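You operate a simulated robot arm through the tools that you are given. There is no shell and no other tool. Be economical: measure what you need, move in short steps, check, and stop when the job is done.

You run a simulated two-armed robot. Do the job below in one go: nothing can be reset, and whatever is moved stays where it is left.

JOB
Fetch the white bottle from the top of the blue-legged table and stand it on the top of the grey table. Then take the yellow pad on the top of the grey table and put it away on the rollers past the closer. Then take the cap off the bottle with the smallest size on its label on the top of the grey table and lay it down there. The order counts. Set down upright: white bottle.

Only the result counts: the job must be done as asked and must still hold three seconds after the hand-in. Knocking over, shifting, dropping, spilling or breaking anything else fails it. A push-on lid holds only when it is set on centred and level and pressed home; a screw cap is set on level and turned clockwise until tight.

ROBOT AND FRAMES
Two 7-joint arms with two-finger parallel grippers on one trunk, on a base that drives. Base frame: it is fixed to the floor where the robot stands at the start and does not move with it; the origin is under the middle of the robot, x ahead of it, y to its left, z up. Lengths are in m, angles in degrees, forces in N, time in s.
The left shoulder is at the start at [0.06, 0.189, 1.178], the right one opposite. With the tool pointing down near the work surface each hand reaches from about 0.1 to 0.64 m from the robot's upright axis, wherever it stands, measured 20 degrees to its own side. Places, roughly: bottle [0.75, 1.25, 0.75]; rollers past the closer [2.4, -0.7, 0.7]; top of the grey table [0.7, 1, 0.8]. Payload 3.43 kg a hand.
Tool frame (each hand has its own): the origin (TCP) lies between the finger pads and is the grasp point; the fingertips stand 0.03 m ahead of it; z points along the fingers, y is the line along which they close. Largest opening 0.094 m; finger width 0.028, thickness 0.01; the body of the gripper, 0.05 by 0.096 m, starts 0.055 m behind the TCP.
Orientation is told as [roll, pitch, yaw] about the base's x, y, z axes, in that order, counted from this pose: with the fingers straight down and closing along the base's y, the tool's x points along the base's -x, its y along +y and its z along -z.

CONTROLS
- The arms move only by the tool jog_arm. It takes "left_increments", "right_increments" or both (then of equal length, played together; a hand with none holds still); each is a list of rows, each a list of 7 numbers: the turn, a rotation vector about the base's x, y, z in degrees, then the shift along the base's x, y, z in m, then the gripper command, from -1 (shut) to 1 (fully open), values between in proportion. In form: [[rx, ry, rz, dx, dy, dz, hand], ...]. A call has 1 to 12 rows; each row shifts and turns the commanded pose from where the row before left it. Each row takes 0.2 s and may step no farther than 0.05 m and 8.6 degrees from the row before; otherwise, or with a gripper value out of range, the whole call is refused. A pose out of reach is approached as far as the arm can. The call stops where the force on the tool passes 40 N (or 10 N more than at its start, if that is more) or the arm is blocked; 0.2 s more then pass. Each finger travels about 0.153 m/s and halts on what it meets, pressing with about 43 N; the grip force reading is that of the motor and also rises with nothing between the fingers. The clock runs only during rows and for 0.2 s after the last one: add rows that do not move to give the fingers time. It gives the time, the measured TCP pose, the force on the tool (base axes), the opening and the grip force at its end, in the units of the frame above (readings bear some noise), with the torque about the TCP (base axes, N m) and any sound that the robot's microphone picked up.
- Cameras (640 x 400 px; columns grow to the right, rows downward): "scene" is now at [-0.013, 0.0358, 1.7154]; the picture's right is [0.53, -0.85, 0.00], its down [-0.74, -0.46, -0.49] and it looks along [0.42, 0.26, -0.87] (base axes); focal length 248 px, centre (320, 200). "left" rides on the left gripper at [0.076, -0.014, -0.102] in its tool frame; the picture's right is [0.18, 0.98, 0.00], its down [-0.75, 0.14, -0.64] and it looks along [-0.63, 0.12, 0.77] (tool axes); focal length 243 px, centre (320, 200). "right" rides on the right gripper at [0.076, 0.014, -0.102] in its tool frame; the picture's right is [-0.18, 0.98, 0.00], its down [-0.75, -0.14, -0.64] and it looks along [-0.63, -0.12, 0.77] (tool axes); focal length 243 px, centre (320, 200). There is no depth. A picture from a camera that has moved, and an enlarged one, comes with that camera's place and axes in the base frame and with its lens. The place of the scene camera against the robot may be out by one fixed shift of up to 0.012 m in any direction.
- grab_frame(camera): a new picture of that camera. The clock stands still meanwhile.
- move_column(by): slides the trunk up (or, below 0, down) by that many m; the arms and the scene camera ride with it, the base frame stays. It gives what a move gives, with no picture.
- base_move(legs): drives the robot by 1 to 6 legs, each [ahead, left, turn to the left] in m, m and degrees, along the robot's own axes; the way and the turn of a leg run together, so that a leg with both is an arc; at most 1.5 m and 180 degrees a leg. The arms and the cameras ride along, it lands a little off, and it stops where it bumps. It gives what a move gives.
- aim_head(pan, tilt): turns the head with the scene camera to pan (to the left, within 86 degrees either way) and tilt (down, from -29 to 69), counted from straight ahead of the robot. It gives what a move gives.
- inspect(camera, box): a new picture of the part [left, top, right, bottom] of that camera's present view, enlarged. The clock stands still meanwhile.
- job_done(): hands the job in; it is judged then, once.

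Go step by step. Nothing tells you exact positions but the pictures and the camera data: compare them with the known pose of the tool, close in by small moves and look again before you grip or let go. The budget is 165 turns and 130 pictures, counting those below and the enlarged ones. Unless the task says otherwise, let go and move clear before handing in, and close with one line.

The tools are called as name(argument=value, ...) on one line, values as JSON. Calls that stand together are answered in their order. jog_arm: Moves the arms, as the interface text tells. Its arguments: {"type":"object","properties":{"left_increments":{"type":"array"},"right_increments":{"type":"array"}},"required":[]} The other tools are called the same way: move_column (by) slides the trunk up or down; base_move (legs) drives the base; aim_head (pan, tilt) turns the head that bears the scene camera; grab_frame (camera) takes a picture; inspect (camera, box) takes an enlarged picture of a part of a camera's view; job_done () hands the job in.

At the start:

```text
t: 0.0
left_eef_pos: [0.2466, 0.3803, 1.1079]
left_orientation: [0.0, 0.0, 0.1]
left_ft_force: [0.3, -0.1, 0.3]
left_ft_torque: [-0.02, -0.03, -0.02]
left_opening: 0.0941
left_grip_force: 0.0
right_eef_pos: [0.2841, 0.0097, 1.1453]
right_orientation: [-0.1, 0.0, 0.0]
right_ft_force: [0.2, -0.6, 0.1]
right_ft_torque: [-0.03, 0.02, 0.01]
right_opening: 0.094
right_grip_force: 0.1
trunk travel left (down, up): [-0.85, 0.14]
robot x, y, heading: [0.0002, 0.0022, 0.0]
head pan, tilt: [31.8, 60.5]
```

scene: 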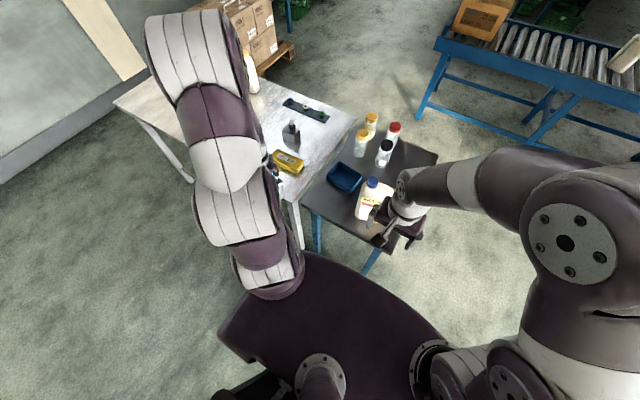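
right: 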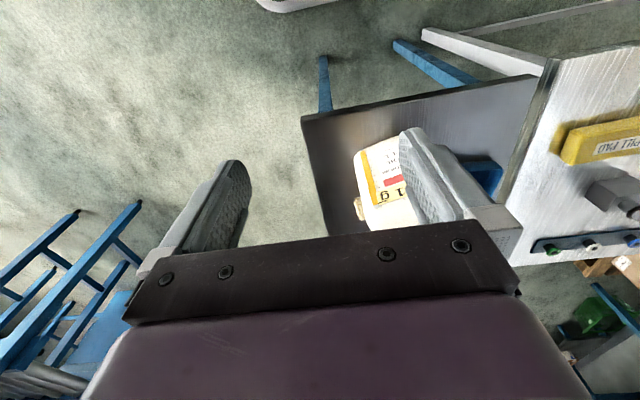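
left: 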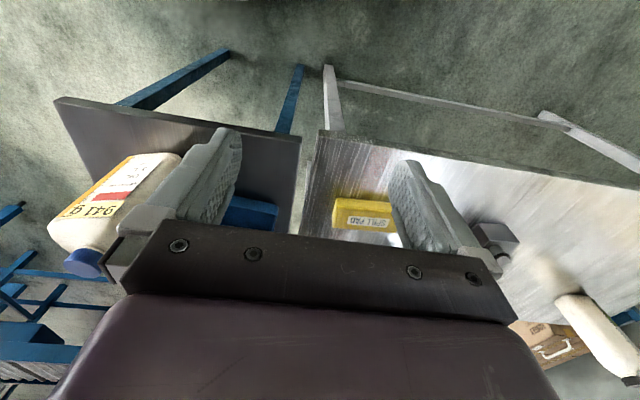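

I see a light table with the yellow pad and a dark-topped table with blue legs carrying several bottles. I'll take enlarged views before anything moves.

inspect(camera="scene", box=[220, 30, 460, 260])

aim_head(pan=60, tilt=35)

grab_frame(camera="scene")

aim_head(pan=-10, tilt=35)

grab_frame(camera="scene")

```text
1.74 times, centred on (340, 145) of scene
camera zoom: at [-0.013, 0.0358, 1.7154], right [0.53, -0.85, 0.0], down [-0.74, -0.46, -0.49], along [0.42, 0.26, -0.87], focal length 431 px, centre (285, 296)
```

zoom: 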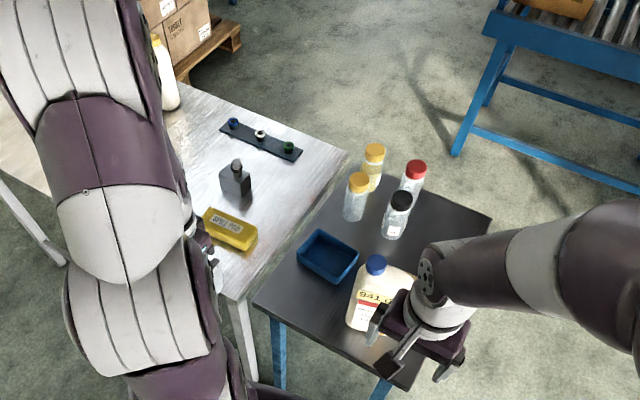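

```text
t: 0.9
left_eef_pos: [0.2469, 0.3786, 1.1085]
left_orientation: [0.0, 0.0, -0.1]
left_ft_force: [-0.6, 0.8, -0.4]
left_ft_torque: [-0.01, 0.02, -0.01]
left_opening: 0.0938
left_grip_force: 0.0
right_eef_pos: [0.2861, 0.0106, 1.1452]
right_orientation: [0.0, 0.1, 0.0]
right_ft_force: [0.5, -0.7, 0.2]
right_ft_torque: [-0.01, -0.01, 0.02]
right_opening: 0.0942
right_grip_force: 0.1
trunk travel left (down, up): [-0.85, 0.14]
robot x, y, heading: [-0.0045, 0.0018, 0.1]
head pan, tilt: [60.0, 35.0]
```

```text
125 pictures are left
camera scene: at [-0.0251, 0.0772, 1.7502], right [0.87, -0.5, 0.0], down [-0.29, -0.5, -0.82], along [0.41, 0.71, -0.57], focal length 248 px, centre (320, 200)
```

scene: 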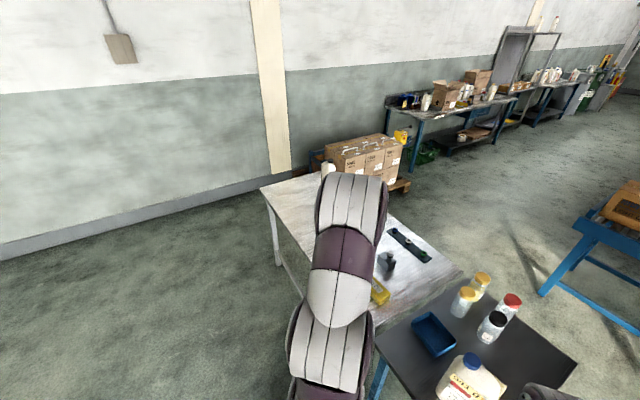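

```text
t: 2.3
left_eef_pos: [0.2456, 0.3799, 1.1086]
left_orientation: [0.0, 0.0, 0.1]
left_ft_force: [0.1, -0.4, -0.2]
left_ft_torque: [0.01, 0.0, -0.01]
left_opening: 0.094
left_grip_force: 0.0
right_eef_pos: [0.2864, 0.0111, 1.1443]
right_orientation: [0.0, 0.1, 0.0]
right_ft_force: [0.3, -0.1, -0.1]
right_ft_torque: [-0.01, 0.0, 0.01]
right_opening: 0.0942
right_grip_force: 0.1
trunk travel left (down, up): [-0.85, 0.14]
robot x, y, heading: [0.0001, -0.0005, -0.1]
head pan, tilt: [-10.0, 35.0]
```

```text
124 pictures are left
camera scene: at [0.0175, -0.0142, 1.7503], right [-0.17, -0.98, 0.0], down [-0.56, 0.1, -0.82], along [0.81, -0.14, -0.57], focal length 248 px, centre (320, 200)
```

scene: 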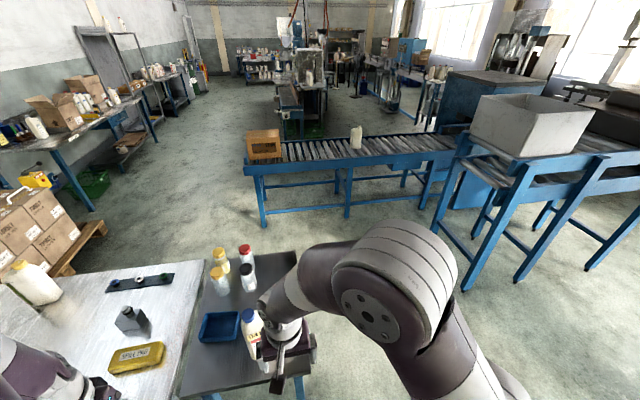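

The white jug stands on the dark, blue-legged table and the pad lies on the light grey table. I'll zoom on the conveyor, the bottles and the grey table.

inspect(camera="scene", box=[230, 100, 480, 240])

inspect(camera="scene", box=[0, 230, 300, 400])

inspect(camera="right", box=[300, 50, 640, 260])

inspect(camera="left", box=[400, 180, 640, 400])

```text
2.56 times, centred on (355, 170) of scene
camera zoom: at [0.0175, -0.0142, 1.7503], right [-0.17, -0.98, 0.0], down [-0.56, 0.1, -0.82], along [0.81, -0.14, -0.57], focal length 634 px, centre (230, 277)
```

zoom: 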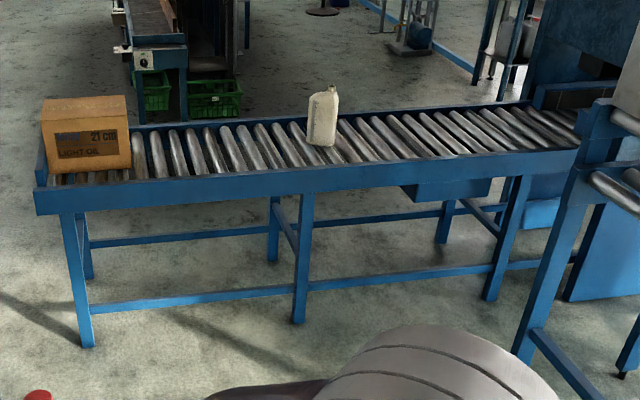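

```text
2.13 times, centred on (150, 315) of scene
camera zoom: at [0.0175, -0.0142, 1.7503], right [-0.17, -0.98, 0.0], down [-0.56, 0.1, -0.82], along [0.81, -0.14, -0.57], focal length 529 px, centre (683, -45)
```

zoom: 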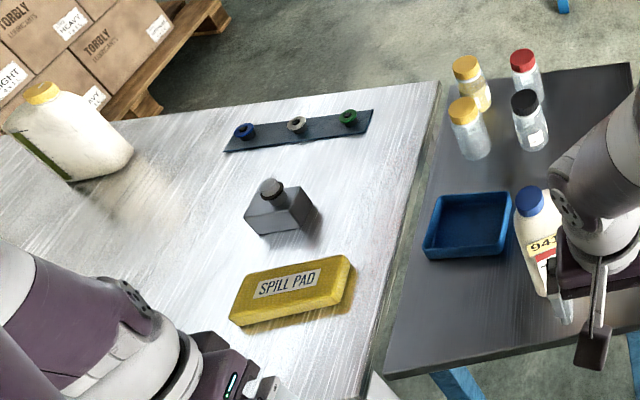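

```text
1.88 times, centred on (470, 155) of right
camera zoom: at [0.2093, 0.0233, 1.2476], right [0.18, 0.98, 0.0], down [0.75, -0.14, 0.64], along [0.63, -0.12, -0.77], focal length 457 px, centre (38, 285)
```

zoom: 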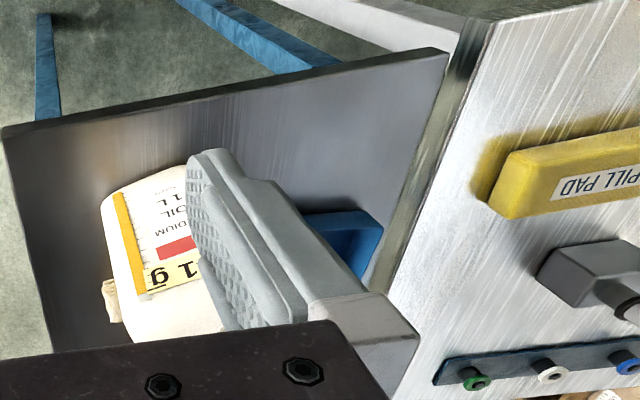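

```text
1.82 times, centred on (520, 290) of left
camera zoom: at [0.1691, 0.3648, 1.2112], right [-0.18, 0.98, 0.0], down [0.75, 0.14, 0.64], along [0.63, 0.12, -0.77], focal length 441 px, centre (-44, 36)
```

zoom: 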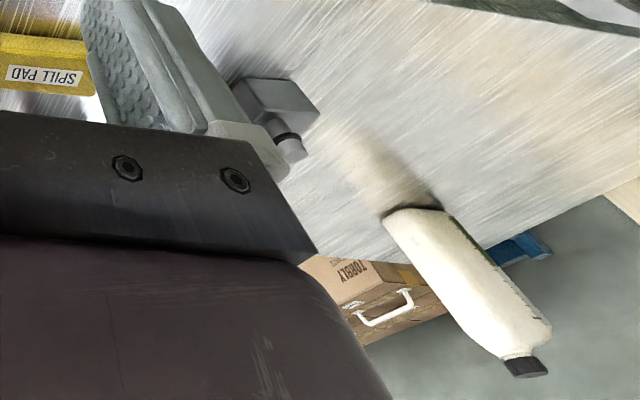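

The jug reads "941 g / Medium oil 1 L"; its handle faces the right hand. I'll move the right hand away and look at both tables unobstructed.

jog_arm(right_increments=[[0, 0, 0, -0.02, -0.045, 0.02, 1], [0, 0, 0, -0.02, -0.045, 0.02, 1], [0, 0, 0, -0.02, -0.045, 0.02, 1], [0, 0, 0, -0.02, -0.045, 0, 1], [0, 0, 0, 0, -0.045, 0, 1], [0, 0, 0, 0, -0.045, 0, 1]], left_increments=[[0, 0, 0, -0.02, 0, 0.02, 1], [0, 0, 0, -0.02, 0, 0.02, 1], [0, 0, 0, -0.02, 0, 0.02, 1], [0, 0, 0, 0, 0.0, 0, 1], [0, 0, 0, 0, 0, 0, 1], [0, 0, 0, 0, 0, 0, 1]])

aim_head(pan=10, tilt=55)

grab_frame(camera="scene")

grab_frame(camera="left")

grab_frame(camera="right")

```text
refused: row 1 steps farther than a row can; nothing moved
```

```text
t: 3.2
left_eef_pos: [0.2465, 0.38, 1.108]
left_orientation: [0.0, -0.1, 0.0]
left_ft_force: [0.4, -0.4, -0.3]
left_ft_torque: [-0.01, 0.0, 0.01]
left_opening: 0.0941
left_grip_force: 0.1
right_eef_pos: [0.284, 0.0106, 1.1458]
right_orientation: [0.0, -0.1, -0.1]
right_ft_force: [-0.4, 0.3, 0.7]
right_ft_torque: [0.01, -0.04, -0.01]
right_opening: 0.0941
right_grip_force: 0.0
trunk travel left (down, up): [-0.85, 0.14]
robot x, y, heading: [-0.0022, 0.004, -0.1]
head pan, tilt: [10.0, 55.0]
```

```text
119 pictures are left
camera scene: at [0.0018, 0.0134, 1.7221], right [0.17, -0.98, 0.0], down [-0.81, -0.14, -0.57], along [0.57, 0.1, -0.82], focal length 248 px, centre (320, 200)
```

scene: 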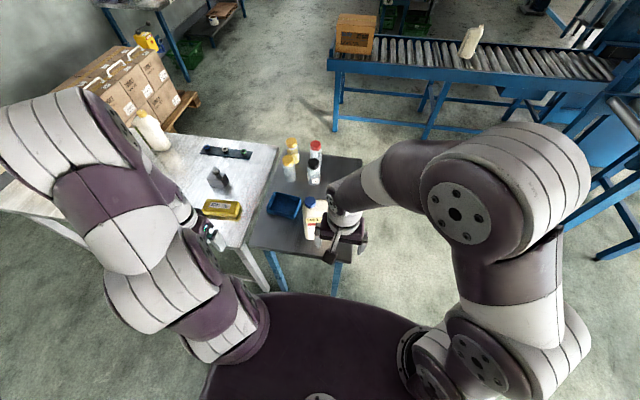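

```text
118 pictures are left
camera left: at [0.1691, 0.3648, 1.2112], right [-0.18, 0.98, 0.0], down [0.75, 0.14, 0.64], along [0.63, 0.12, -0.77], focal length 243 px, centre (320, 200)
```

left: 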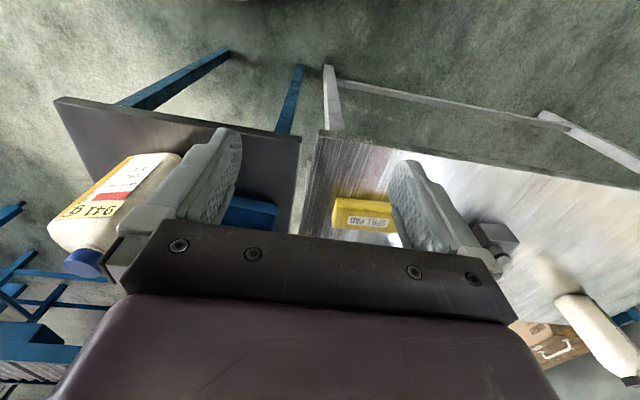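

```text
117 pictures are left
camera right: at [0.2093, 0.0232, 1.2476], right [0.18, 0.98, 0.0], down [0.75, -0.14, 0.64], along [0.63, -0.12, -0.77], focal length 243 px, centre (320, 200)
```

right: 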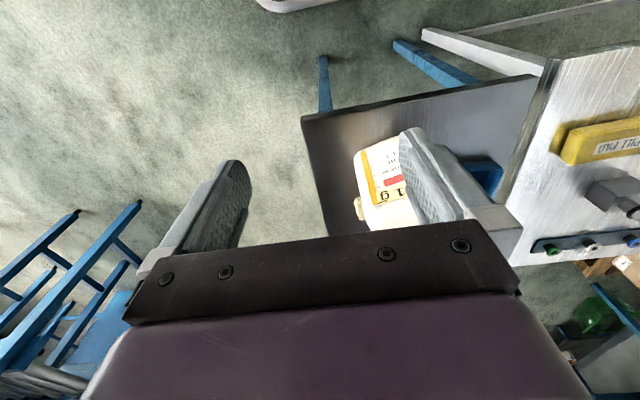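

The step was too long; I'll redo it shorter.

jog_arm(right_increments=[[0, 0, 0, -0.02, -0.04, 0.01, 1], [0, 0, 0, -0.02, -0.04, 0.01, 1], [0, 0, 0, -0.02, -0.04, 0.01, 1], [0, 0, 0, -0.02, -0.04, 0, 1], [0, 0, 0, 0, -0.045, 0, 1], [0, 0, 0, 0, -0.045, 0, 1], [0, 0, 0, 0, -0.045, 0, 1]], left_increments=[[0, 0, 0, 0, -0.04, 0.0, 1], [0, 0, 0, 0, -0.04, 0.0, 1], [0, 0, 0, 0, -0.04, 0.0, 1], [0, 0, 0, 0, -0.04, 0, 1], [0, 0, 0, 0, -0.04, 0, 1], [0, 0, 0, 0, -0.04, 0, 1], [0, 0, 0, 0, 0, 0, 1]])

grab_frame(camera="scene")

grab_frame(camera="left")

```text
t: 4.8
left_eef_pos: [0.2446, 0.139, 1.1086]
left_orientation: [0.1, 0.0, 0.0]
left_ft_force: [0.0, 0.5, 0.3]
left_ft_torque: [0.0, -0.01, 0.03]
left_opening: 0.0941
left_grip_force: 0.0
right_eef_pos: [0.2224, -0.2812, 1.1716]
right_orientation: [0.0, -0.1, -0.1]
right_ft_force: [0.3, -0.8, -0.2]
right_ft_torque: [0.05, 0.01, -0.02]
right_opening: 0.094
right_grip_force: 0.0
right hand out of reach, approached as far as the arm can: row 4, 5
trunk travel left (down, up): [-0.85, 0.14]
robot x, y, heading: [-0.0021, -0.0039, 0.0]
head pan, tilt: [10.0, 55.0]
```

```text
116 pictures are left
camera scene: at [0.0024, 0.0125, 1.722], right [0.17, -0.98, 0.0], down [-0.81, -0.14, -0.57], along [0.56, 0.1, -0.82], focal length 248 px, centre (320, 200)
```

scene: 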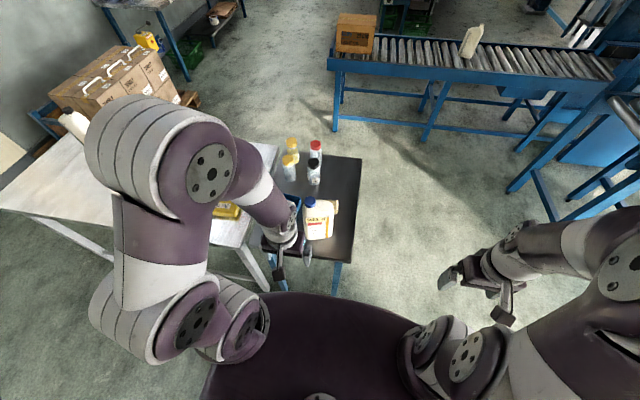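

```text
115 pictures are left
camera left: at [0.1688, 0.1239, 1.2114], right [-0.18, 0.98, 0.0], down [0.75, 0.14, 0.64], along [0.63, 0.12, -0.77], focal length 243 px, centre (320, 200)
```

left: 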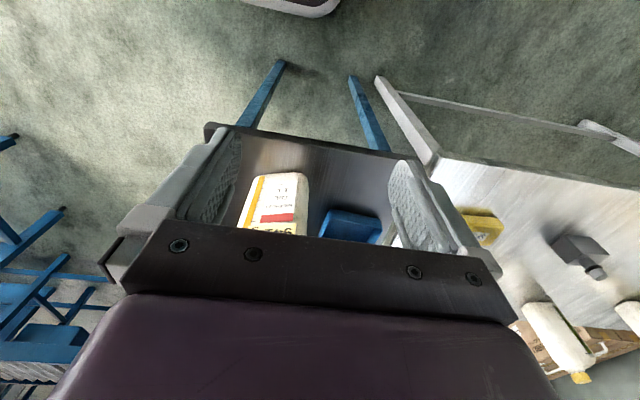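

inspect(camera="scene", box=[240, 130, 370, 290])

inspect(camera="left", box=[200, 110, 440, 260])

```text
2.50 times, centred on (305, 210) of scene
camera zoom: at [0.0024, 0.0125, 1.722], right [0.17, -0.98, 0.0], down [-0.81, -0.14, -0.57], along [0.56, 0.1, -0.82], focal length 619 px, centre (358, 175)
```

zoom: 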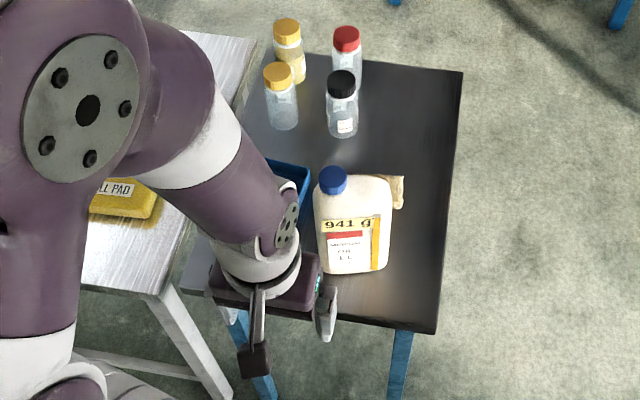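

```text
2.67 times, centred on (320, 185) of left
camera zoom: at [0.1688, 0.1239, 1.2114], right [-0.18, 0.98, 0.0], down [0.75, 0.14, 0.64], along [0.63, 0.12, -0.77], focal length 647 px, centre (320, 240)
```

zoom: 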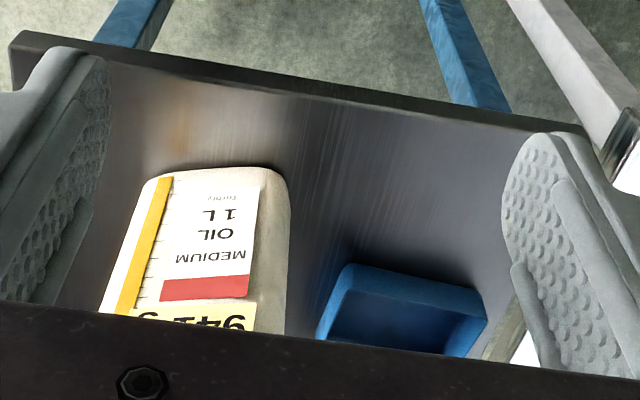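

The jug's label faces me: cap about [0.466, 0.129, 1.03], body centred near [0.48, 0.10], table top about z 0.788. I'll turn the left hand 90° so its fingers close along x across the jug's thin side, then look again.

jog_arm(left_increments=[[0, 0, -8.2, 0, 0, 0.01, 1], [0, 0, -8.2, 0, 0, 0.01, 1], [0, 0, -8.2, 0, 0, 0.01, 1], [0, 0, -8.2, 0, 0, 0.01, 1], [0, 0, -8.2, 0, 0, 0.0, 1], [0, 0, -8.2, 0, 0, 0, 1], [0, 0, -8.2, 0, 0, 0, 1], [0, 0, -8.2, 0, 0, 0, 1], [0, 0, -8.2, 0, 0, 0, 1], [0, 0, -8.2, 0, 0, 0, 1], [0, 0, -8.0, 0, 0, 0, 1]])

grab_frame(camera="left")

grab_frame(camera="scene")

```text
t: 7.2
left_eef_pos: [0.245, 0.1396, 1.1495]
left_orientation: [0.0, 0.0, -90.2]
left_ft_force: [0.2, 0.0, -0.2]
left_ft_torque: [0.01, 0.01, -0.02]
left_opening: 0.094
left_grip_force: 0.1
right_eef_pos: [0.2211, -0.2812, 1.1705]
right_orientation: [0.0, 0.0, 0.1]
right_ft_force: [0.1, 0.2, 0.4]
right_ft_torque: [0.01, 0.0, 0.0]
right_opening: 0.0942
right_grip_force: 0.1
trunk travel left (down, up): [-0.85, 0.14]
robot x, y, heading: [-0.0025, 0.0015, 0.1]
head pan, tilt: [10.0, 55.0]
```

```text
112 pictures are left
camera left: at [0.2311, 0.2149, 1.2512], right [0.98, 0.18, 0.0], down [0.14, -0.75, 0.64], along [0.12, -0.63, -0.77], focal length 243 px, centre (320, 200)
```

left: 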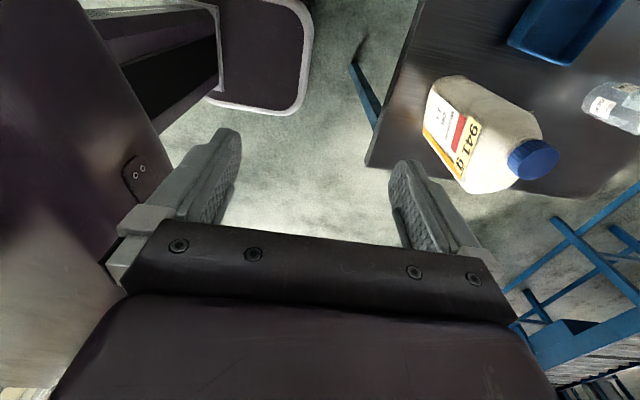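

```text
111 pictures are left
camera scene: at [0.0018, 0.0134, 1.722], right [0.17, -0.98, 0.0], down [-0.81, -0.14, -0.57], along [0.56, 0.1, -0.82], focal length 248 px, centre (320, 200)
```

scene: 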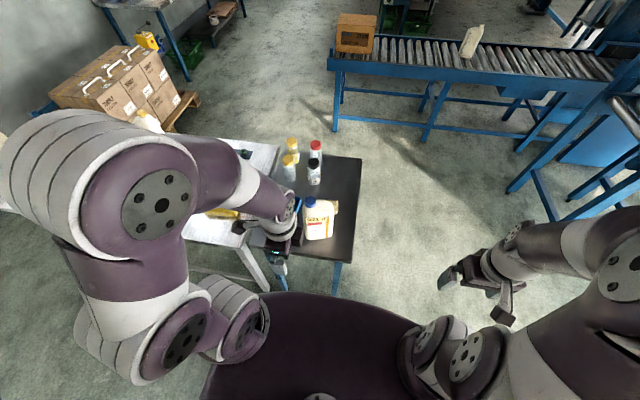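

inspect(camera="left", box=[380, 40, 640, 210])

```text
2.35 times, centred on (510, 125) of left
camera zoom: at [0.2311, 0.2149, 1.2512], right [0.98, 0.18, 0.0], down [0.14, -0.75, 0.64], along [0.12, -0.63, -0.77], focal length 571 px, centre (-127, 376)
```

zoom: 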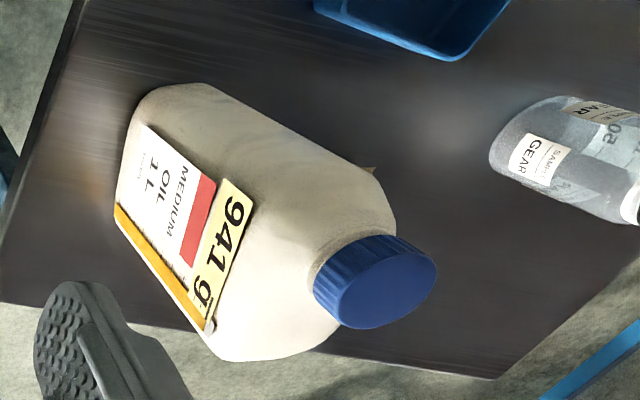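

The jug is turned about 13° and some 0.06–0.065 m thick. I'll align the hand to that and move above it for a closer look.

jog_arm(left_increments=[[0, 0, 6.6, 0.04, -0.005, 0, 1], [0, 0, 6.6, 0.045, -0.005, 0, 1], [0, 0, 0, 0.045, -0.005, 0, 1], [0, 0, 0, 0.045, -0.005, 0, 1], [0, 0, 0, 0.045, -0.005, 0, 1], [0, 0, 0, 0.01, -0.005, 0, 1]])

grab_frame(camera="left")

inspect(camera="scene", box=[240, 130, 370, 290])

```text
t: 8.6
left_eef_pos: [0.4748, 0.1107, 1.1516]
left_orientation: [0.0, 0.0, -76.8]
left_ft_force: [0.3, -0.6, 0.0]
left_ft_torque: [-0.07, 0.02, 0.01]
left_opening: 0.0939
left_grip_force: 0.0
right_eef_pos: [0.222, -0.2814, 1.1699]
right_orientation: [0.0, 0.1, 0.0]
right_ft_force: [0.5, -0.1, -0.3]
right_ft_torque: [0.03, 0.01, 0.04]
right_opening: 0.0941
right_grip_force: 0.1
trunk travel left (down, up): [-0.85, 0.14]
robot x, y, heading: [0.0059, 0.0012, -0.0]
head pan, tilt: [10.0, 55.0]
```

```text
109 pictures are left
camera left: at [0.4425, 0.1816, 1.2547], right [0.91, 0.4, 0.0], down [0.31, -0.7, 0.64], along [0.26, -0.59, -0.77], focal length 243 px, centre (320, 200)
```

left: 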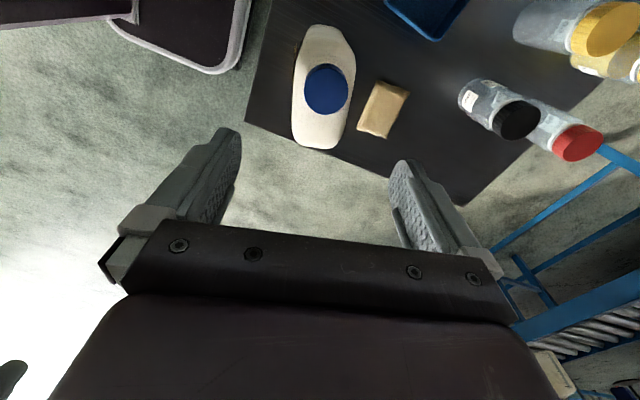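

```text
2.50 times, centred on (305, 210) of scene
camera zoom: at [0.0014, 0.0132, 1.722], right [0.17, -0.98, 0.0], down [-0.81, -0.14, -0.57], along [0.56, 0.1, -0.82], focal length 619 px, centre (358, 175)
```

zoom: 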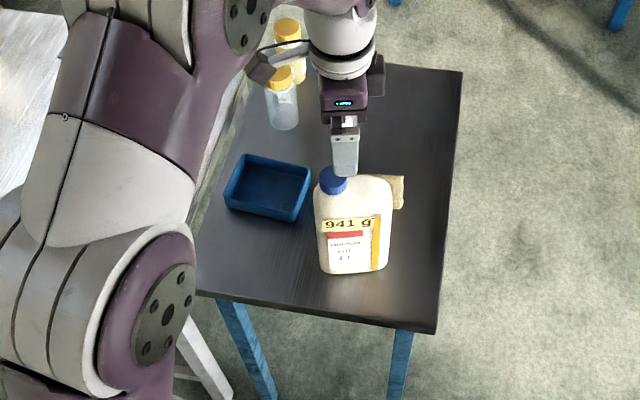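

The tan block beside the jug is a separate item, so the jug has no handle. To clear the off-centre cap with the palm I'll lean the hand about 30° so it comes from the right, and check before descending.

jog_arm(left_increments=[[0, 0, 3, 0, -0.015, 0, 1], [7.2, 2.2, 0, 0, -0.015, 0, 1], [7.2, 2.2, 0, 0, -0.01, 0, 1], [7.2, 2.2, 0, 0, 0, 0, 1], [7.2, 2.2, 0, 0, 0, 0, 1]])

grab_frame(camera="left")

```text
t: 9.8
left_eef_pos: [0.4162, 0.1138, 1.0849]
left_orientation: [0.0, 29.7, -73.8]
left_ft_force: [-0.3, -0.4, -0.5]
left_ft_torque: [-0.01, -0.02, -0.02]
left_opening: 0.094
left_grip_force: 0.1
left hand out of reach, approached as far as the arm can: row 3, 4, 5
right_eef_pos: [0.2212, -0.2812, 1.1708]
right_orientation: [-0.1, -0.1, -0.1]
right_ft_force: [-0.3, -0.5, -0.6]
right_ft_torque: [0.0, 0.0, -0.01]
right_opening: 0.0941
right_grip_force: 0.0
trunk travel left (down, up): [-0.85, 0.14]
robot x, y, heading: [0.0, 0.0028, -0.0]
head pan, tilt: [10.0, 55.0]
```

```text
107 pictures are left
camera left: at [0.3976, 0.1247, 1.2127], right [0.9, 0.43, 0.09], down [0.41, -0.9, 0.18], along [0.16, -0.13, -0.98], focal length 243 px, centre (320, 200)
```

left: 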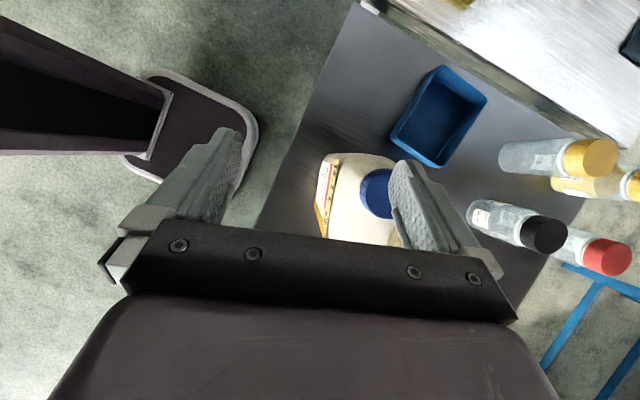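

The left arm can't reach this lean well; the right arm suits it better. I'll undo the left hand's turn and pull it back to the left, high.

jog_arm(left_increments=[[-7.2, -2.2, 0, 0, 0.0, 0, 1], [-7.2, -2.2, 0, 0, 0.01, 0, 1], [-7.2, -2.2, 0, -0.03, 0.03, 0.01, 1], [-7.2, -2.2, 0, -0.03, 0.035, 0.01, 1], [0, 0, 8, -0.03, 0.035, 0, 1], [0, 0, 8, -0.03, 0.04, 0, 1], [0, 0, 8, -0.03, 0.04, 0, 1], [0, 0, 8, -0.03, 0.04, 0, 1], [0, 0, 8, -0.03, 0.04, 0, 1], [0, 0, 8, 0, 0.04, 0, 1], [0, 0, 8, 0, 0, 0, 1], [0, 0, 8, 0, 0, 0, 1]])

```text
t: 12.4
left_eef_pos: [0.2062, 0.4238, 1.106]
left_orientation: [-0.1, 0.1, -9.7]
left_ft_force: [-0.1, 0.8, 1.2]
left_ft_torque: [0.01, 0.04, -0.01]
left_opening: 0.0939
left_grip_force: 0.1
right_eef_pos: [0.2214, -0.2812, 1.1706]
right_orientation: [0.0, 0.1, 0.1]
right_ft_force: [-0.3, 0.3, 0.0]
right_ft_torque: [0.0, -0.03, -0.01]
right_opening: 0.094
right_grip_force: 0.0
trunk travel left (down, up): [-0.85, 0.14]
robot x, y, heading: [0.0017, 0.0024, 0.4]
head pan, tilt: [10.0, 55.0]
```

Now I'll turn the right hand by 107° with it clear of the tables, then lean it 30°.

jog_arm(right_increments=[[0, 0, 8.3, 0.01, 0.01, 0, 1], [0, 0, 8.3, 0.01, 0.01, 0, 1], [0, 0, 8.3, 0.01, 0.01, 0, 1], [0, 0, 8.3, 0.01, 0.01, 0, 1], [0, 0, 8.3, 0.01, 0.01, 0, 1], [0, 0, 8.3, 0.01, 0.01, 0, 1], [0, 0, 8.3, 0.01, 0.01, 0, 1], [0, 0, 8.3, 0.01, 0.01, 0, 1], [0, 0, 8.3, 0.01, 0.01, 0, 1], [0, 0, 8.3, 0.01, 0.01, 0, 1], [0, 0, 8.3, 0, 0.0, 0, 1], [0, 0, 8.3, 0, 0.0, 0, 1]])

jog_arm(right_increments=[[0, 0, 7, 0, 0, 0, 1], [7.2, 2.2, 0, 0.02, 0, 0, 1], [7.2, 2.2, 0, 0.02, 0, 0, 1], [7.2, 2.2, 0, 0.02, 0, 0, 1], [7.2, 2.2, 0, 0.02, 0, 0, 1], [0, 0, 0, 0, 0, 0, 1]])

grab_frame(camera="right")

```text
t: 15.0
left_eef_pos: [0.2062, 0.4224, 1.1051]
left_orientation: [0.0, 0.0, -9.8]
left_ft_force: [-0.7, -0.9, -0.1]
left_ft_torque: [-0.02, -0.03, 0.01]
left_opening: 0.094
left_grip_force: 0.1
right_eef_pos: [0.3224, -0.182, 1.1706]
right_orientation: [0.1, 0.0, 99.7]
right_ft_force: [-0.4, -0.7, -0.1]
right_ft_torque: [0.0, -0.01, 0.02]
right_opening: 0.0943
right_grip_force: 0.0
trunk travel left (down, up): [-0.85, 0.14]
robot x, y, heading: [-0.0007, 0.0015, -0.0]
head pan, tilt: [10.0, 55.0]
```

```text
t: 16.4
left_eef_pos: [0.2046, 0.4234, 1.1064]
left_orientation: [0.0, 0.1, -9.8]
left_ft_force: [-0.2, -0.5, 0.0]
left_ft_torque: [0.02, -0.01, -0.02]
left_opening: 0.094
left_grip_force: 0.1
right_eef_pos: [0.3915, -0.176, 1.1589]
right_orientation: [0.1, -29.2, 106.6]
right_ft_force: [0.0, 0.6, 0.1]
right_ft_torque: [-0.04, 0.0, -0.01]
right_opening: 0.0939
right_grip_force: 0.0
right hand out of reach, approached as far as the arm can: row 5
trunk travel left (down, up): [-0.85, 0.14]
robot x, y, heading: [-0.0048, -0.0055, -0.5]
head pan, tilt: [10.0, 55.0]
```

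```text
106 pictures are left
camera right: at [0.4115, -0.2923, 1.211], right [-0.99, -0.13, 0.09], down [0.04, 0.37, 0.93], along [-0.15, 0.92, -0.36], focal length 243 px, centre (320, 200)
```

right: 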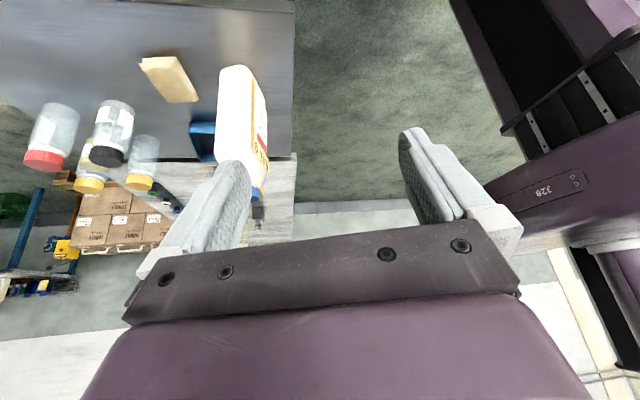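

Lean is achieved. Next I'll bring the right hand to a pre-grasp point above and to the right of the jug and check alignment.

jog_arm(right_increments=[[0, 0, 0, 0.0, 0.025, -0.03, 1], [0, 0, 0, 0.01, 0.035, -0.03, 1], [0, 0, 0, 0.02, 0.04, -0.015, 1], [0, 0, 0, 0.02, 0.04, -0.01, 1], [0, 0, 0, 0.02, 0.04, -0.005, 1], [0, 0, 0, 0.02, 0.04, 0, 1], [0, 0, 0, 0, 0, 0, 1]])

grab_frame(camera="right")

inspect(camera="scene", box=[240, 130, 400, 290])

```text
t: 18.0
left_eef_pos: [0.2063, 0.4241, 1.1061]
left_orientation: [-0.1, 0.0, -9.9]
left_ft_force: [1.1, 0.0, -0.4]
left_ft_torque: [0.03, 0.0, 0.02]
left_opening: 0.094
left_grip_force: 0.0
right_eef_pos: [0.483, 0.0428, 1.0664]
right_orientation: [0.3, -30.1, 106.5]
right_ft_force: [-0.2, -0.2, 0.3]
right_ft_torque: [0.01, -0.01, -0.02]
right_opening: 0.0941
right_grip_force: 0.0
trunk travel left (down, up): [-0.85, 0.14]
robot x, y, heading: [0.0011, 0.0014, 0.1]
head pan, tilt: [10.0, 55.0]
```

```text
105 pictures are left
camera right: at [0.5029, -0.0751, 1.1183], right [-0.99, -0.13, 0.1], down [0.04, 0.36, 0.93], along [-0.15, 0.93, -0.35], focal length 243 px, centre (320, 200)
```

right: 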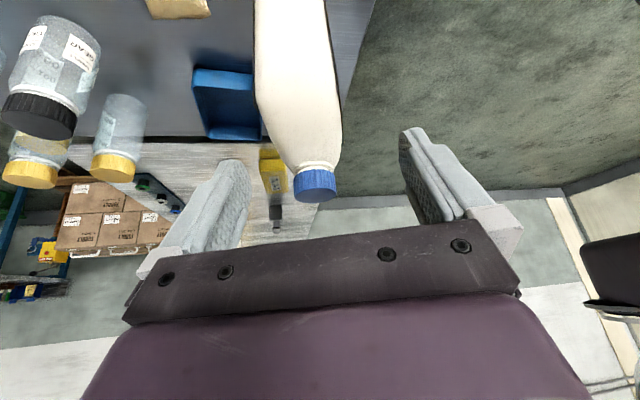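

```text
2.50 times, centred on (320, 210) of scene
camera zoom: at [0.0016, 0.0125, 1.722], right [0.17, -0.98, 0.0], down [-0.81, -0.14, -0.57], along [0.56, 0.1, -0.82], focal length 619 px, centre (320, 175)
```

zoom: 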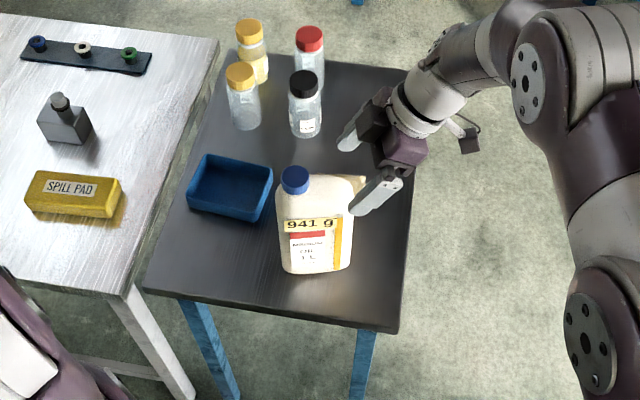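

Alignment is good; the jug's axis lies about 0.013 m further in x at the near side. I'll correct that and slide down along the approach line.

jog_arm(right_increments=[[0, 0, 0, 0.013, 0, 0, 1], [0, 0, 0, -0.004, 0.015, -0.0275, 1], [0, 0, 0, -0.004, 0.015, -0.0275, 1], [0, 0, 0, -0.004, 0.015, -0.0275, 1], [0, 0, 0, -0.004, 0.015, -0.0275, 1], [0, 0, 0, 0, 0, 0, 1]])

grab_frame(camera="right")

inspect(camera="scene", box=[240, 130, 400, 290])

```text
t: 19.4
left_eef_pos: [0.2067, 0.4227, 1.1049]
left_orientation: [0.0, 0.0, -9.8]
left_ft_force: [0.6, 0.2, -0.9]
left_ft_torque: [0.01, -0.01, -0.02]
left_opening: 0.094
left_grip_force: 0.0
right_eef_pos: [0.4796, 0.103, 0.9571]
right_orientation: [0.2, -30.0, 106.5]
right_ft_force: [0.3, -1.1, -0.2]
right_ft_torque: [0.12, 0.06, -0.02]
right_opening: 0.0939
right_grip_force: 0.1
trunk travel left (down, up): [-0.85, 0.14]
robot x, y, heading: [-0.0011, -0.0018, -0.0]
head pan, tilt: [10.0, 55.0]
```

```text
103 pictures are left
camera right: at [0.4998, -0.0155, 1.0074], right [-0.99, -0.13, 0.1], down [0.04, 0.36, 0.93], along [-0.15, 0.93, -0.35], focal length 243 px, centre (320, 200)
```

right: 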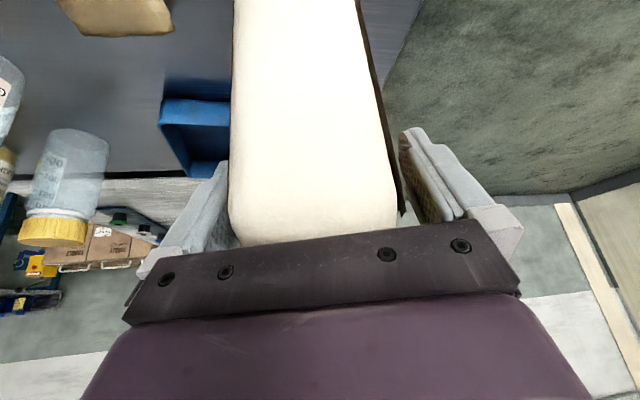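

```text
2.50 times, centred on (320, 210) of scene
camera zoom: at [0.0017, 0.0126, 1.722], right [0.17, -0.98, 0.0], down [-0.81, -0.14, -0.57], along [0.56, 0.1, -0.82], focal length 619 px, centre (320, 175)
```

zoom: 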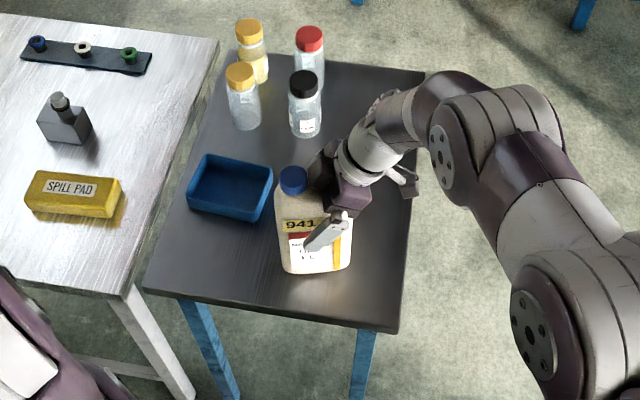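

The fingers straddle the jug without contact. Closing, then a small lift.

jog_arm(right_increments=[[0, 0, 0, 0, 0, 0, 0.3], [0, 0, 0, 0, 0, 0, -0.2], [0, 0, 0, 0, 0, 0, -1], [0, 0, 0, 0, 0, 0, -1], [0, 0, 0, 0, 0, 0, -1]])

jog_arm(right_increments=[[0, 0, 0, 0, 0, 0.01, -1], [0, 0, 0, 0, 0, 0.02, -1], [0, 0, 0, 0, 0, 0.02, -1], [0, 0, 0, 0, 0, 0.02, -1], [0, 0, 0, 0, 0, 0, -1]])

inspect(camera="scene", box=[240, 130, 400, 290])

```text
t: 20.6
left_eef_pos: [0.2073, 0.4228, 1.1048]
left_orientation: [-0.1, 0.1, -9.8]
left_ft_force: [0.4, 0.4, -1.0]
left_ft_torque: [-0.02, -0.01, -0.03]
left_opening: 0.0941
left_grip_force: 0.0
right_eef_pos: [0.4792, 0.102, 0.957]
right_orientation: [0.3, -30.0, 106.5]
right_ft_force: [0.2, -2.3, 0.7]
right_ft_torque: [0.0, 0.06, 0.03]
right_opening: 0.0662
right_grip_force: 42.7
trunk travel left (down, up): [-0.85, 0.14]
robot x, y, heading: [-0.0037, 0.0039, -0.3]
head pan, tilt: [10.0, 55.0]
```

```text
t: 21.8
left_eef_pos: [0.2076, 0.4237, 1.1059]
left_orientation: [0.0, 0.1, -9.8]
left_ft_force: [1.0, 0.1, -0.4]
left_ft_torque: [0.04, -0.01, 0.02]
left_opening: 0.094
left_grip_force: 0.1
right_eef_pos: [0.4807, 0.1031, 1.0283]
right_orientation: [0.4, -30.1, 106.5]
right_ft_force: [-0.7, -0.5, -8.7]
right_ft_torque: [-0.06, 0.0, 0.01]
right_opening: 0.0661
right_grip_force: 43.0
trunk travel left (down, up): [-0.85, 0.14]
robot x, y, heading: [0.0003, 0.0002, 0.0]
head pan, tilt: [10.0, 55.0]
```

```text
2.50 times, centred on (320, 210) of scene
camera zoom: at [0.0033, 0.0138, 1.722], right [0.17, -0.98, 0.0], down [-0.81, -0.14, -0.57], along [0.56, 0.1, -0.82], focal length 619 px, centre (320, 175)
```

zoom: 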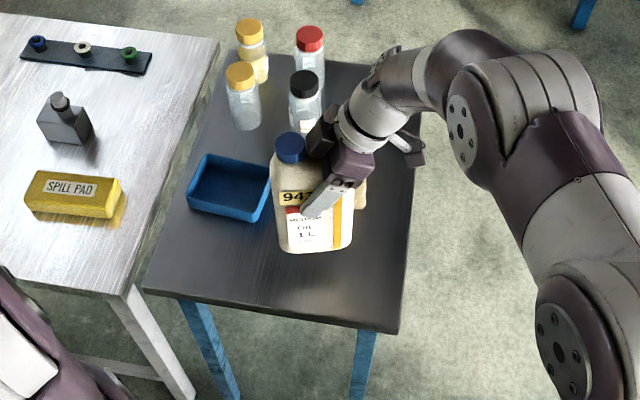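

The jug is held firmly (about 9 N). I'll raise it, then drive left along the tables and look for a clear spot on the grey table.

jog_arm(right_increments=[[0, 0, 0, 0, 0, 0.03, -1], [0, 0, 0, 0, 0, 0.03, -1], [0, 0, 0, -0.01, 0, 0.01, -1], [0, 0, 0, 0, 0, 0, -1]])

base_move(legs=[[0, 0.45, 0]])

aim_head(pan=35, tilt=50)

grab_frame(camera="scene")

grab_frame(camera="left")

```text
t: 22.8
left_eef_pos: [0.2074, 0.4235, 1.1062]
left_orientation: [-0.1, 0.1, -9.8]
left_ft_force: [0.1, 0.4, 0.1]
left_ft_torque: [0.0, 0.02, 0.02]
left_opening: 0.0939
left_grip_force: 0.0
right_eef_pos: [0.4685, 0.1028, 1.098]
right_orientation: [0.3, -30.2, 106.5]
right_ft_force: [-0.1, -0.6, -9.2]
right_ft_torque: [-0.04, -0.02, -0.03]
right_opening: 0.0662
right_grip_force: 43.3
trunk travel left (down, up): [-0.85, 0.14]
robot x, y, heading: [-0.0, 0.0033, -0.2]
head pan, tilt: [10.0, 55.0]
```

```text
t: 25.5
left_eef_pos: [0.2081, 0.8736, 1.1056]
left_orientation: [0.0, 0.1, -9.9]
left_ft_force: [-0.1, 0.4, -0.5]
left_ft_torque: [0.03, 0.05, 0.01]
left_opening: 0.0942
left_grip_force: 0.1
right_eef_pos: [0.4687, 0.5526, 1.0973]
right_orientation: [0.2, -30.0, 106.4]
right_ft_force: [0.1, 0.4, -9.7]
right_ft_torque: [0.03, 0.02, -0.01]
right_opening: 0.0664
right_grip_force: 42.9
trunk travel left (down, up): [-0.85, 0.14]
robot x, y, heading: [-0.0011, 0.4508, -0.0]
head pan, tilt: [10.0, 55.0]
```

```text
t: 26.4
left_eef_pos: [0.208, 0.8748, 1.1061]
left_orientation: [0.1, 0.0, -9.9]
left_ft_force: [1.0, -0.1, -0.2]
left_ft_torque: [0.0, 0.01, 0.02]
left_opening: 0.0941
left_grip_force: 0.2
right_eef_pos: [0.4702, 0.554, 1.0986]
right_orientation: [0.2, -30.2, 106.4]
right_ft_force: [0.1, -0.3, -9.4]
right_ft_torque: [-0.01, 0.01, 0.0]
right_opening: 0.0661
right_grip_force: 43.0
trunk travel left (down, up): [-0.85, 0.14]
robot x, y, heading: [0.0019, 0.4478, 0.2]
head pan, tilt: [35.0, 50.0]
```

```text
100 pictures are left
camera scene: at [-0.0045, 0.4966, 1.7285], right [0.57, -0.82, 0.0], down [-0.63, -0.44, -0.64], along [0.53, 0.37, -0.77], focal length 248 px, centre (320, 200)
```

scene: 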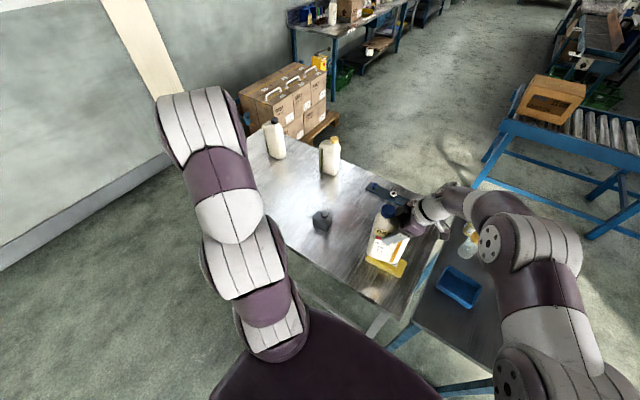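

```text
99 pictures are left
camera left: at [0.1301, 0.8729, 1.2081], right [-0.01, 1.0, 0.0], down [0.77, 0.01, 0.64], along [0.64, 0.01, -0.77], focal length 243 px, centre (320, 200)
```

left: 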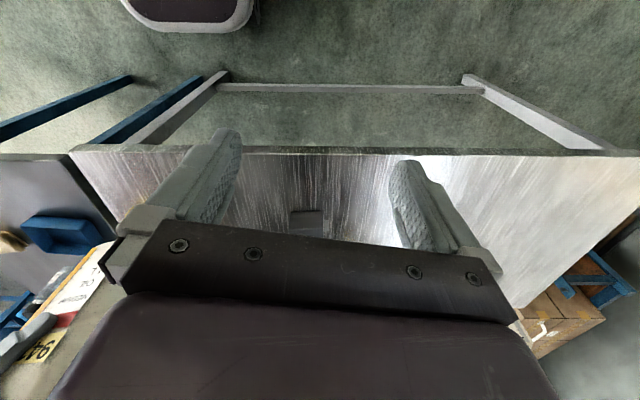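

inspect(camera="scene", box=[230, 90, 400, 260])

```text
2.35 times, centred on (315, 175) of scene
camera zoom: at [-0.0045, 0.4966, 1.7285], right [0.57, -0.82, 0.0], down [-0.63, -0.44, -0.64], along [0.53, 0.37, -0.77], focal length 583 px, centre (332, 259)
```

zoom: 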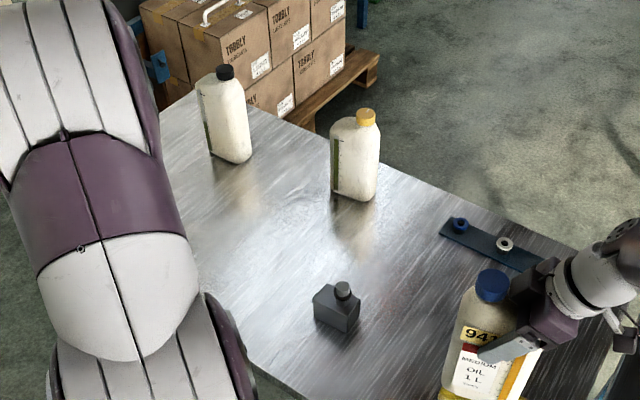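

There's a second dark block near [0.53, 0.86] besides the one at [0.65, 0.62]. A clear spot lies between pad and that block, at about [0.45, 0.72]; I'll drive 0.17 m further and check.

base_move(legs=[[0, 0.17, 0]])

jog_arm(right_increments=[[0, 0, 0, -0.01, 0, -0.03, -1], [0, 0, 0, -0.008, 0, -0.03, -1], [0, 0, 0, 0, 0, 0, -1]])

aim_head(pan=5, tilt=60)

grab_frame(camera="scene")

grab_frame(camera="right")

```text
t: 27.9
left_eef_pos: [0.208, 1.0443, 1.1064]
left_orientation: [0.1, 0.1, -9.8]
left_ft_force: [-0.6, 1.0, 0.7]
left_ft_torque: [0.0, 0.0, -0.02]
left_opening: 0.0939
left_grip_force: 0.1
right_eef_pos: [0.4701, 0.7216, 1.098]
right_orientation: [0.3, -30.2, 106.5]
right_ft_force: [0.4, -0.2, -10.1]
right_ft_torque: [-0.01, -0.03, 0.02]
right_opening: 0.0661
right_grip_force: 43.1
trunk travel left (down, up): [-0.85, 0.14]
robot x, y, heading: [0.0006, 0.6187, 0.0]
head pan, tilt: [35.0, 50.0]
```

```text
t: 28.6
left_eef_pos: [0.2071, 1.0457, 1.1042]
left_orientation: [-0.1, 0.0, -9.8]
left_ft_force: [0.1, 0.1, -0.7]
left_ft_torque: [-0.03, 0.03, 0.03]
left_opening: 0.0941
left_grip_force: 0.1
right_eef_pos: [0.4507, 0.7228, 1.0384]
right_orientation: [0.3, -30.0, 106.4]
right_ft_force: [0.1, 0.2, -9.4]
right_ft_torque: [0.0, -0.02, -0.02]
right_opening: 0.066
right_grip_force: 43.1
trunk travel left (down, up): [-0.85, 0.14]
robot x, y, heading: [-0.0011, 0.6229, 0.1]
head pan, tilt: [35.0, 50.0]
```

```text
t: 29.6
left_eef_pos: [0.2063, 1.0453, 1.1059]
left_orientation: [0.0, 0.1, -9.8]
left_ft_force: [0.8, -0.2, -0.5]
left_ft_torque: [-0.01, 0.03, 0.01]
left_opening: 0.0941
left_grip_force: 0.0
right_eef_pos: [0.4518, 0.7228, 1.039]
right_orientation: [0.3, -30.1, 106.5]
right_ft_force: [0.2, 0.5, -8.0]
right_ft_torque: [-0.06, 0.02, -0.02]
right_opening: 0.0661
right_grip_force: 43.2
trunk travel left (down, up): [-0.85, 0.14]
robot x, y, heading: [-0.0011, 0.6267, 0.0]
head pan, tilt: [5.0, 60.0]
```

```text
97 pictures are left
camera scene: at [-0.0013, 0.6289, 1.716], right [0.09, -1.0, 0.0], down [-0.86, -0.08, -0.5], along [0.5, 0.04, -0.87], focal length 248 px, centre (320, 200)
```

scene: 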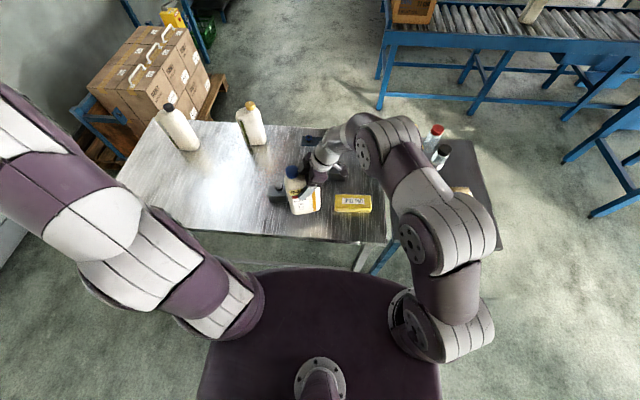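

```text
96 pictures are left
camera right: at [0.4715, 0.6059, 1.0887], right [-0.99, -0.13, 0.1], down [0.04, 0.36, 0.93], along [-0.16, 0.92, -0.35], focal length 243 px, centre (320, 200)
```

right: 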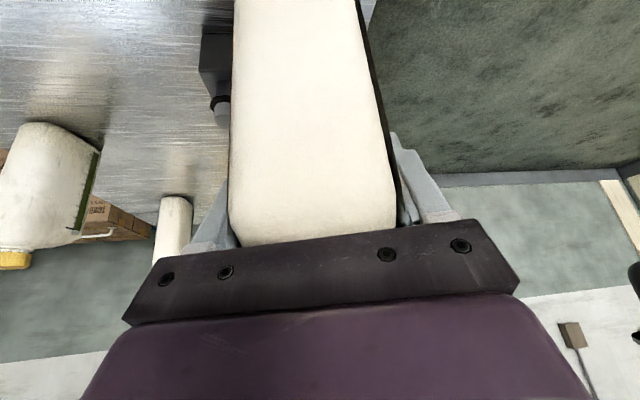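

inspect(camera="scene", box=[230, 90, 410, 270])

```text
2.22 times, centred on (320, 180) of scene
camera zoom: at [-0.0013, 0.6289, 1.716], right [0.09, -1.0, 0.0], down [-0.86, -0.08, -0.5], along [0.5, 0.04, -0.87], focal length 551 px, centre (320, 244)
```

zoom: 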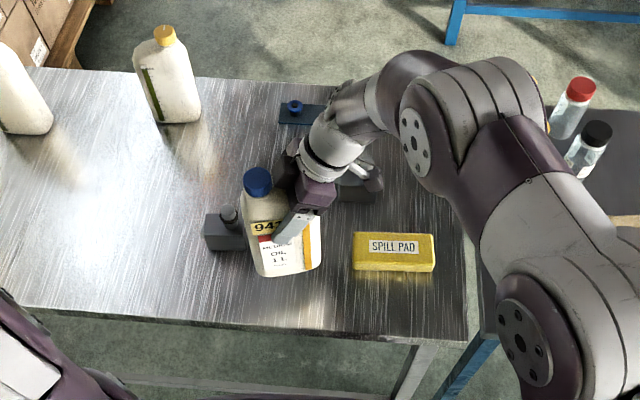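

The spot is clear: the dark block is behind-left and the pad to the right. I'll lower in stages and watch the force.

jog_arm(right_increments=[[0, 0, 0, 0, 0, -0.03, -1], [0, 0, 0, 0, 0, -0.02, -1], [0, 0, 0, 0, 0, -0.01, -1], [0, 0, 0, 0, 0, 0, -1]])

inspect(camera="scene", box=[230, 90, 410, 270])

```text
t: 30.6
left_eef_pos: [0.2085, 1.0454, 1.1049]
left_orientation: [0.1, 0.1, -9.8]
left_ft_force: [0.1, 1.0, -0.4]
left_ft_torque: [-0.03, 0.01, 0.01]
left_opening: 0.0939
left_grip_force: 0.1
right_eef_pos: [0.4511, 0.7235, 0.9782]
right_orientation: [0.3, -30.0, 106.6]
right_ft_force: [-0.1, -0.4, -9.6]
right_ft_torque: [0.01, 0.01, -0.01]
right_opening: 0.0661
right_grip_force: 42.7
trunk travel left (down, up): [-0.85, 0.14]
robot x, y, heading: [0.0044, 0.6198, 0.1]
head pan, tilt: [5.0, 60.0]
```

```text
2.22 times, centred on (320, 180) of scene
camera zoom: at [-0.0012, 0.6288, 1.7159], right [0.09, -1.0, 0.0], down [-0.86, -0.08, -0.5], along [0.5, 0.04, -0.87], focal length 551 px, centre (320, 244)
```

zoom: 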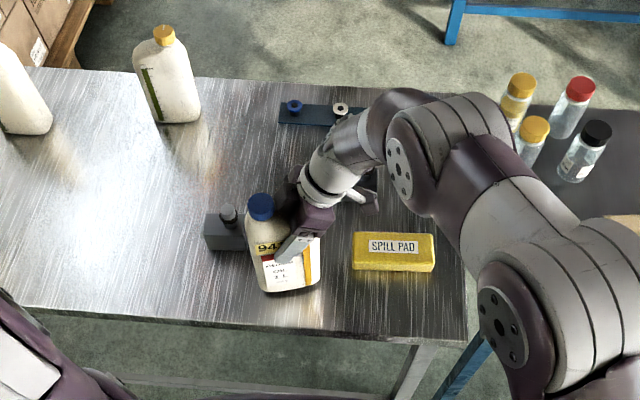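

jog_arm(right_increments=[[0, 0, 0, 0, 0, -0.005, -1], [0, 0, 0, 0, 0, -0.005, -1], [0, 0, 0, 0, 0, -0.003, -1], [0, 0, 0, 0, 0, 0, -1]])

```text
t: 31.6
left_eef_pos: [0.2065, 1.0452, 1.1056]
left_orientation: [0.0, 0.1, -9.8]
left_ft_force: [0.8, -0.9, 0.0]
left_ft_torque: [-0.01, 0.01, -0.01]
left_opening: 0.094
left_grip_force: 0.0
right_eef_pos: [0.4524, 0.7244, 0.9658]
right_orientation: [0.4, -30.2, 106.5]
right_ft_force: [-0.5, -0.3, -9.6]
right_ft_torque: [-0.01, -0.01, 0.0]
right_opening: 0.0663
right_grip_force: 43.3
trunk travel left (down, up): [-0.85, 0.14]
robot x, y, heading: [-0.0009, 0.6224, -0.2]
head pan, tilt: [5.0, 60.0]
```

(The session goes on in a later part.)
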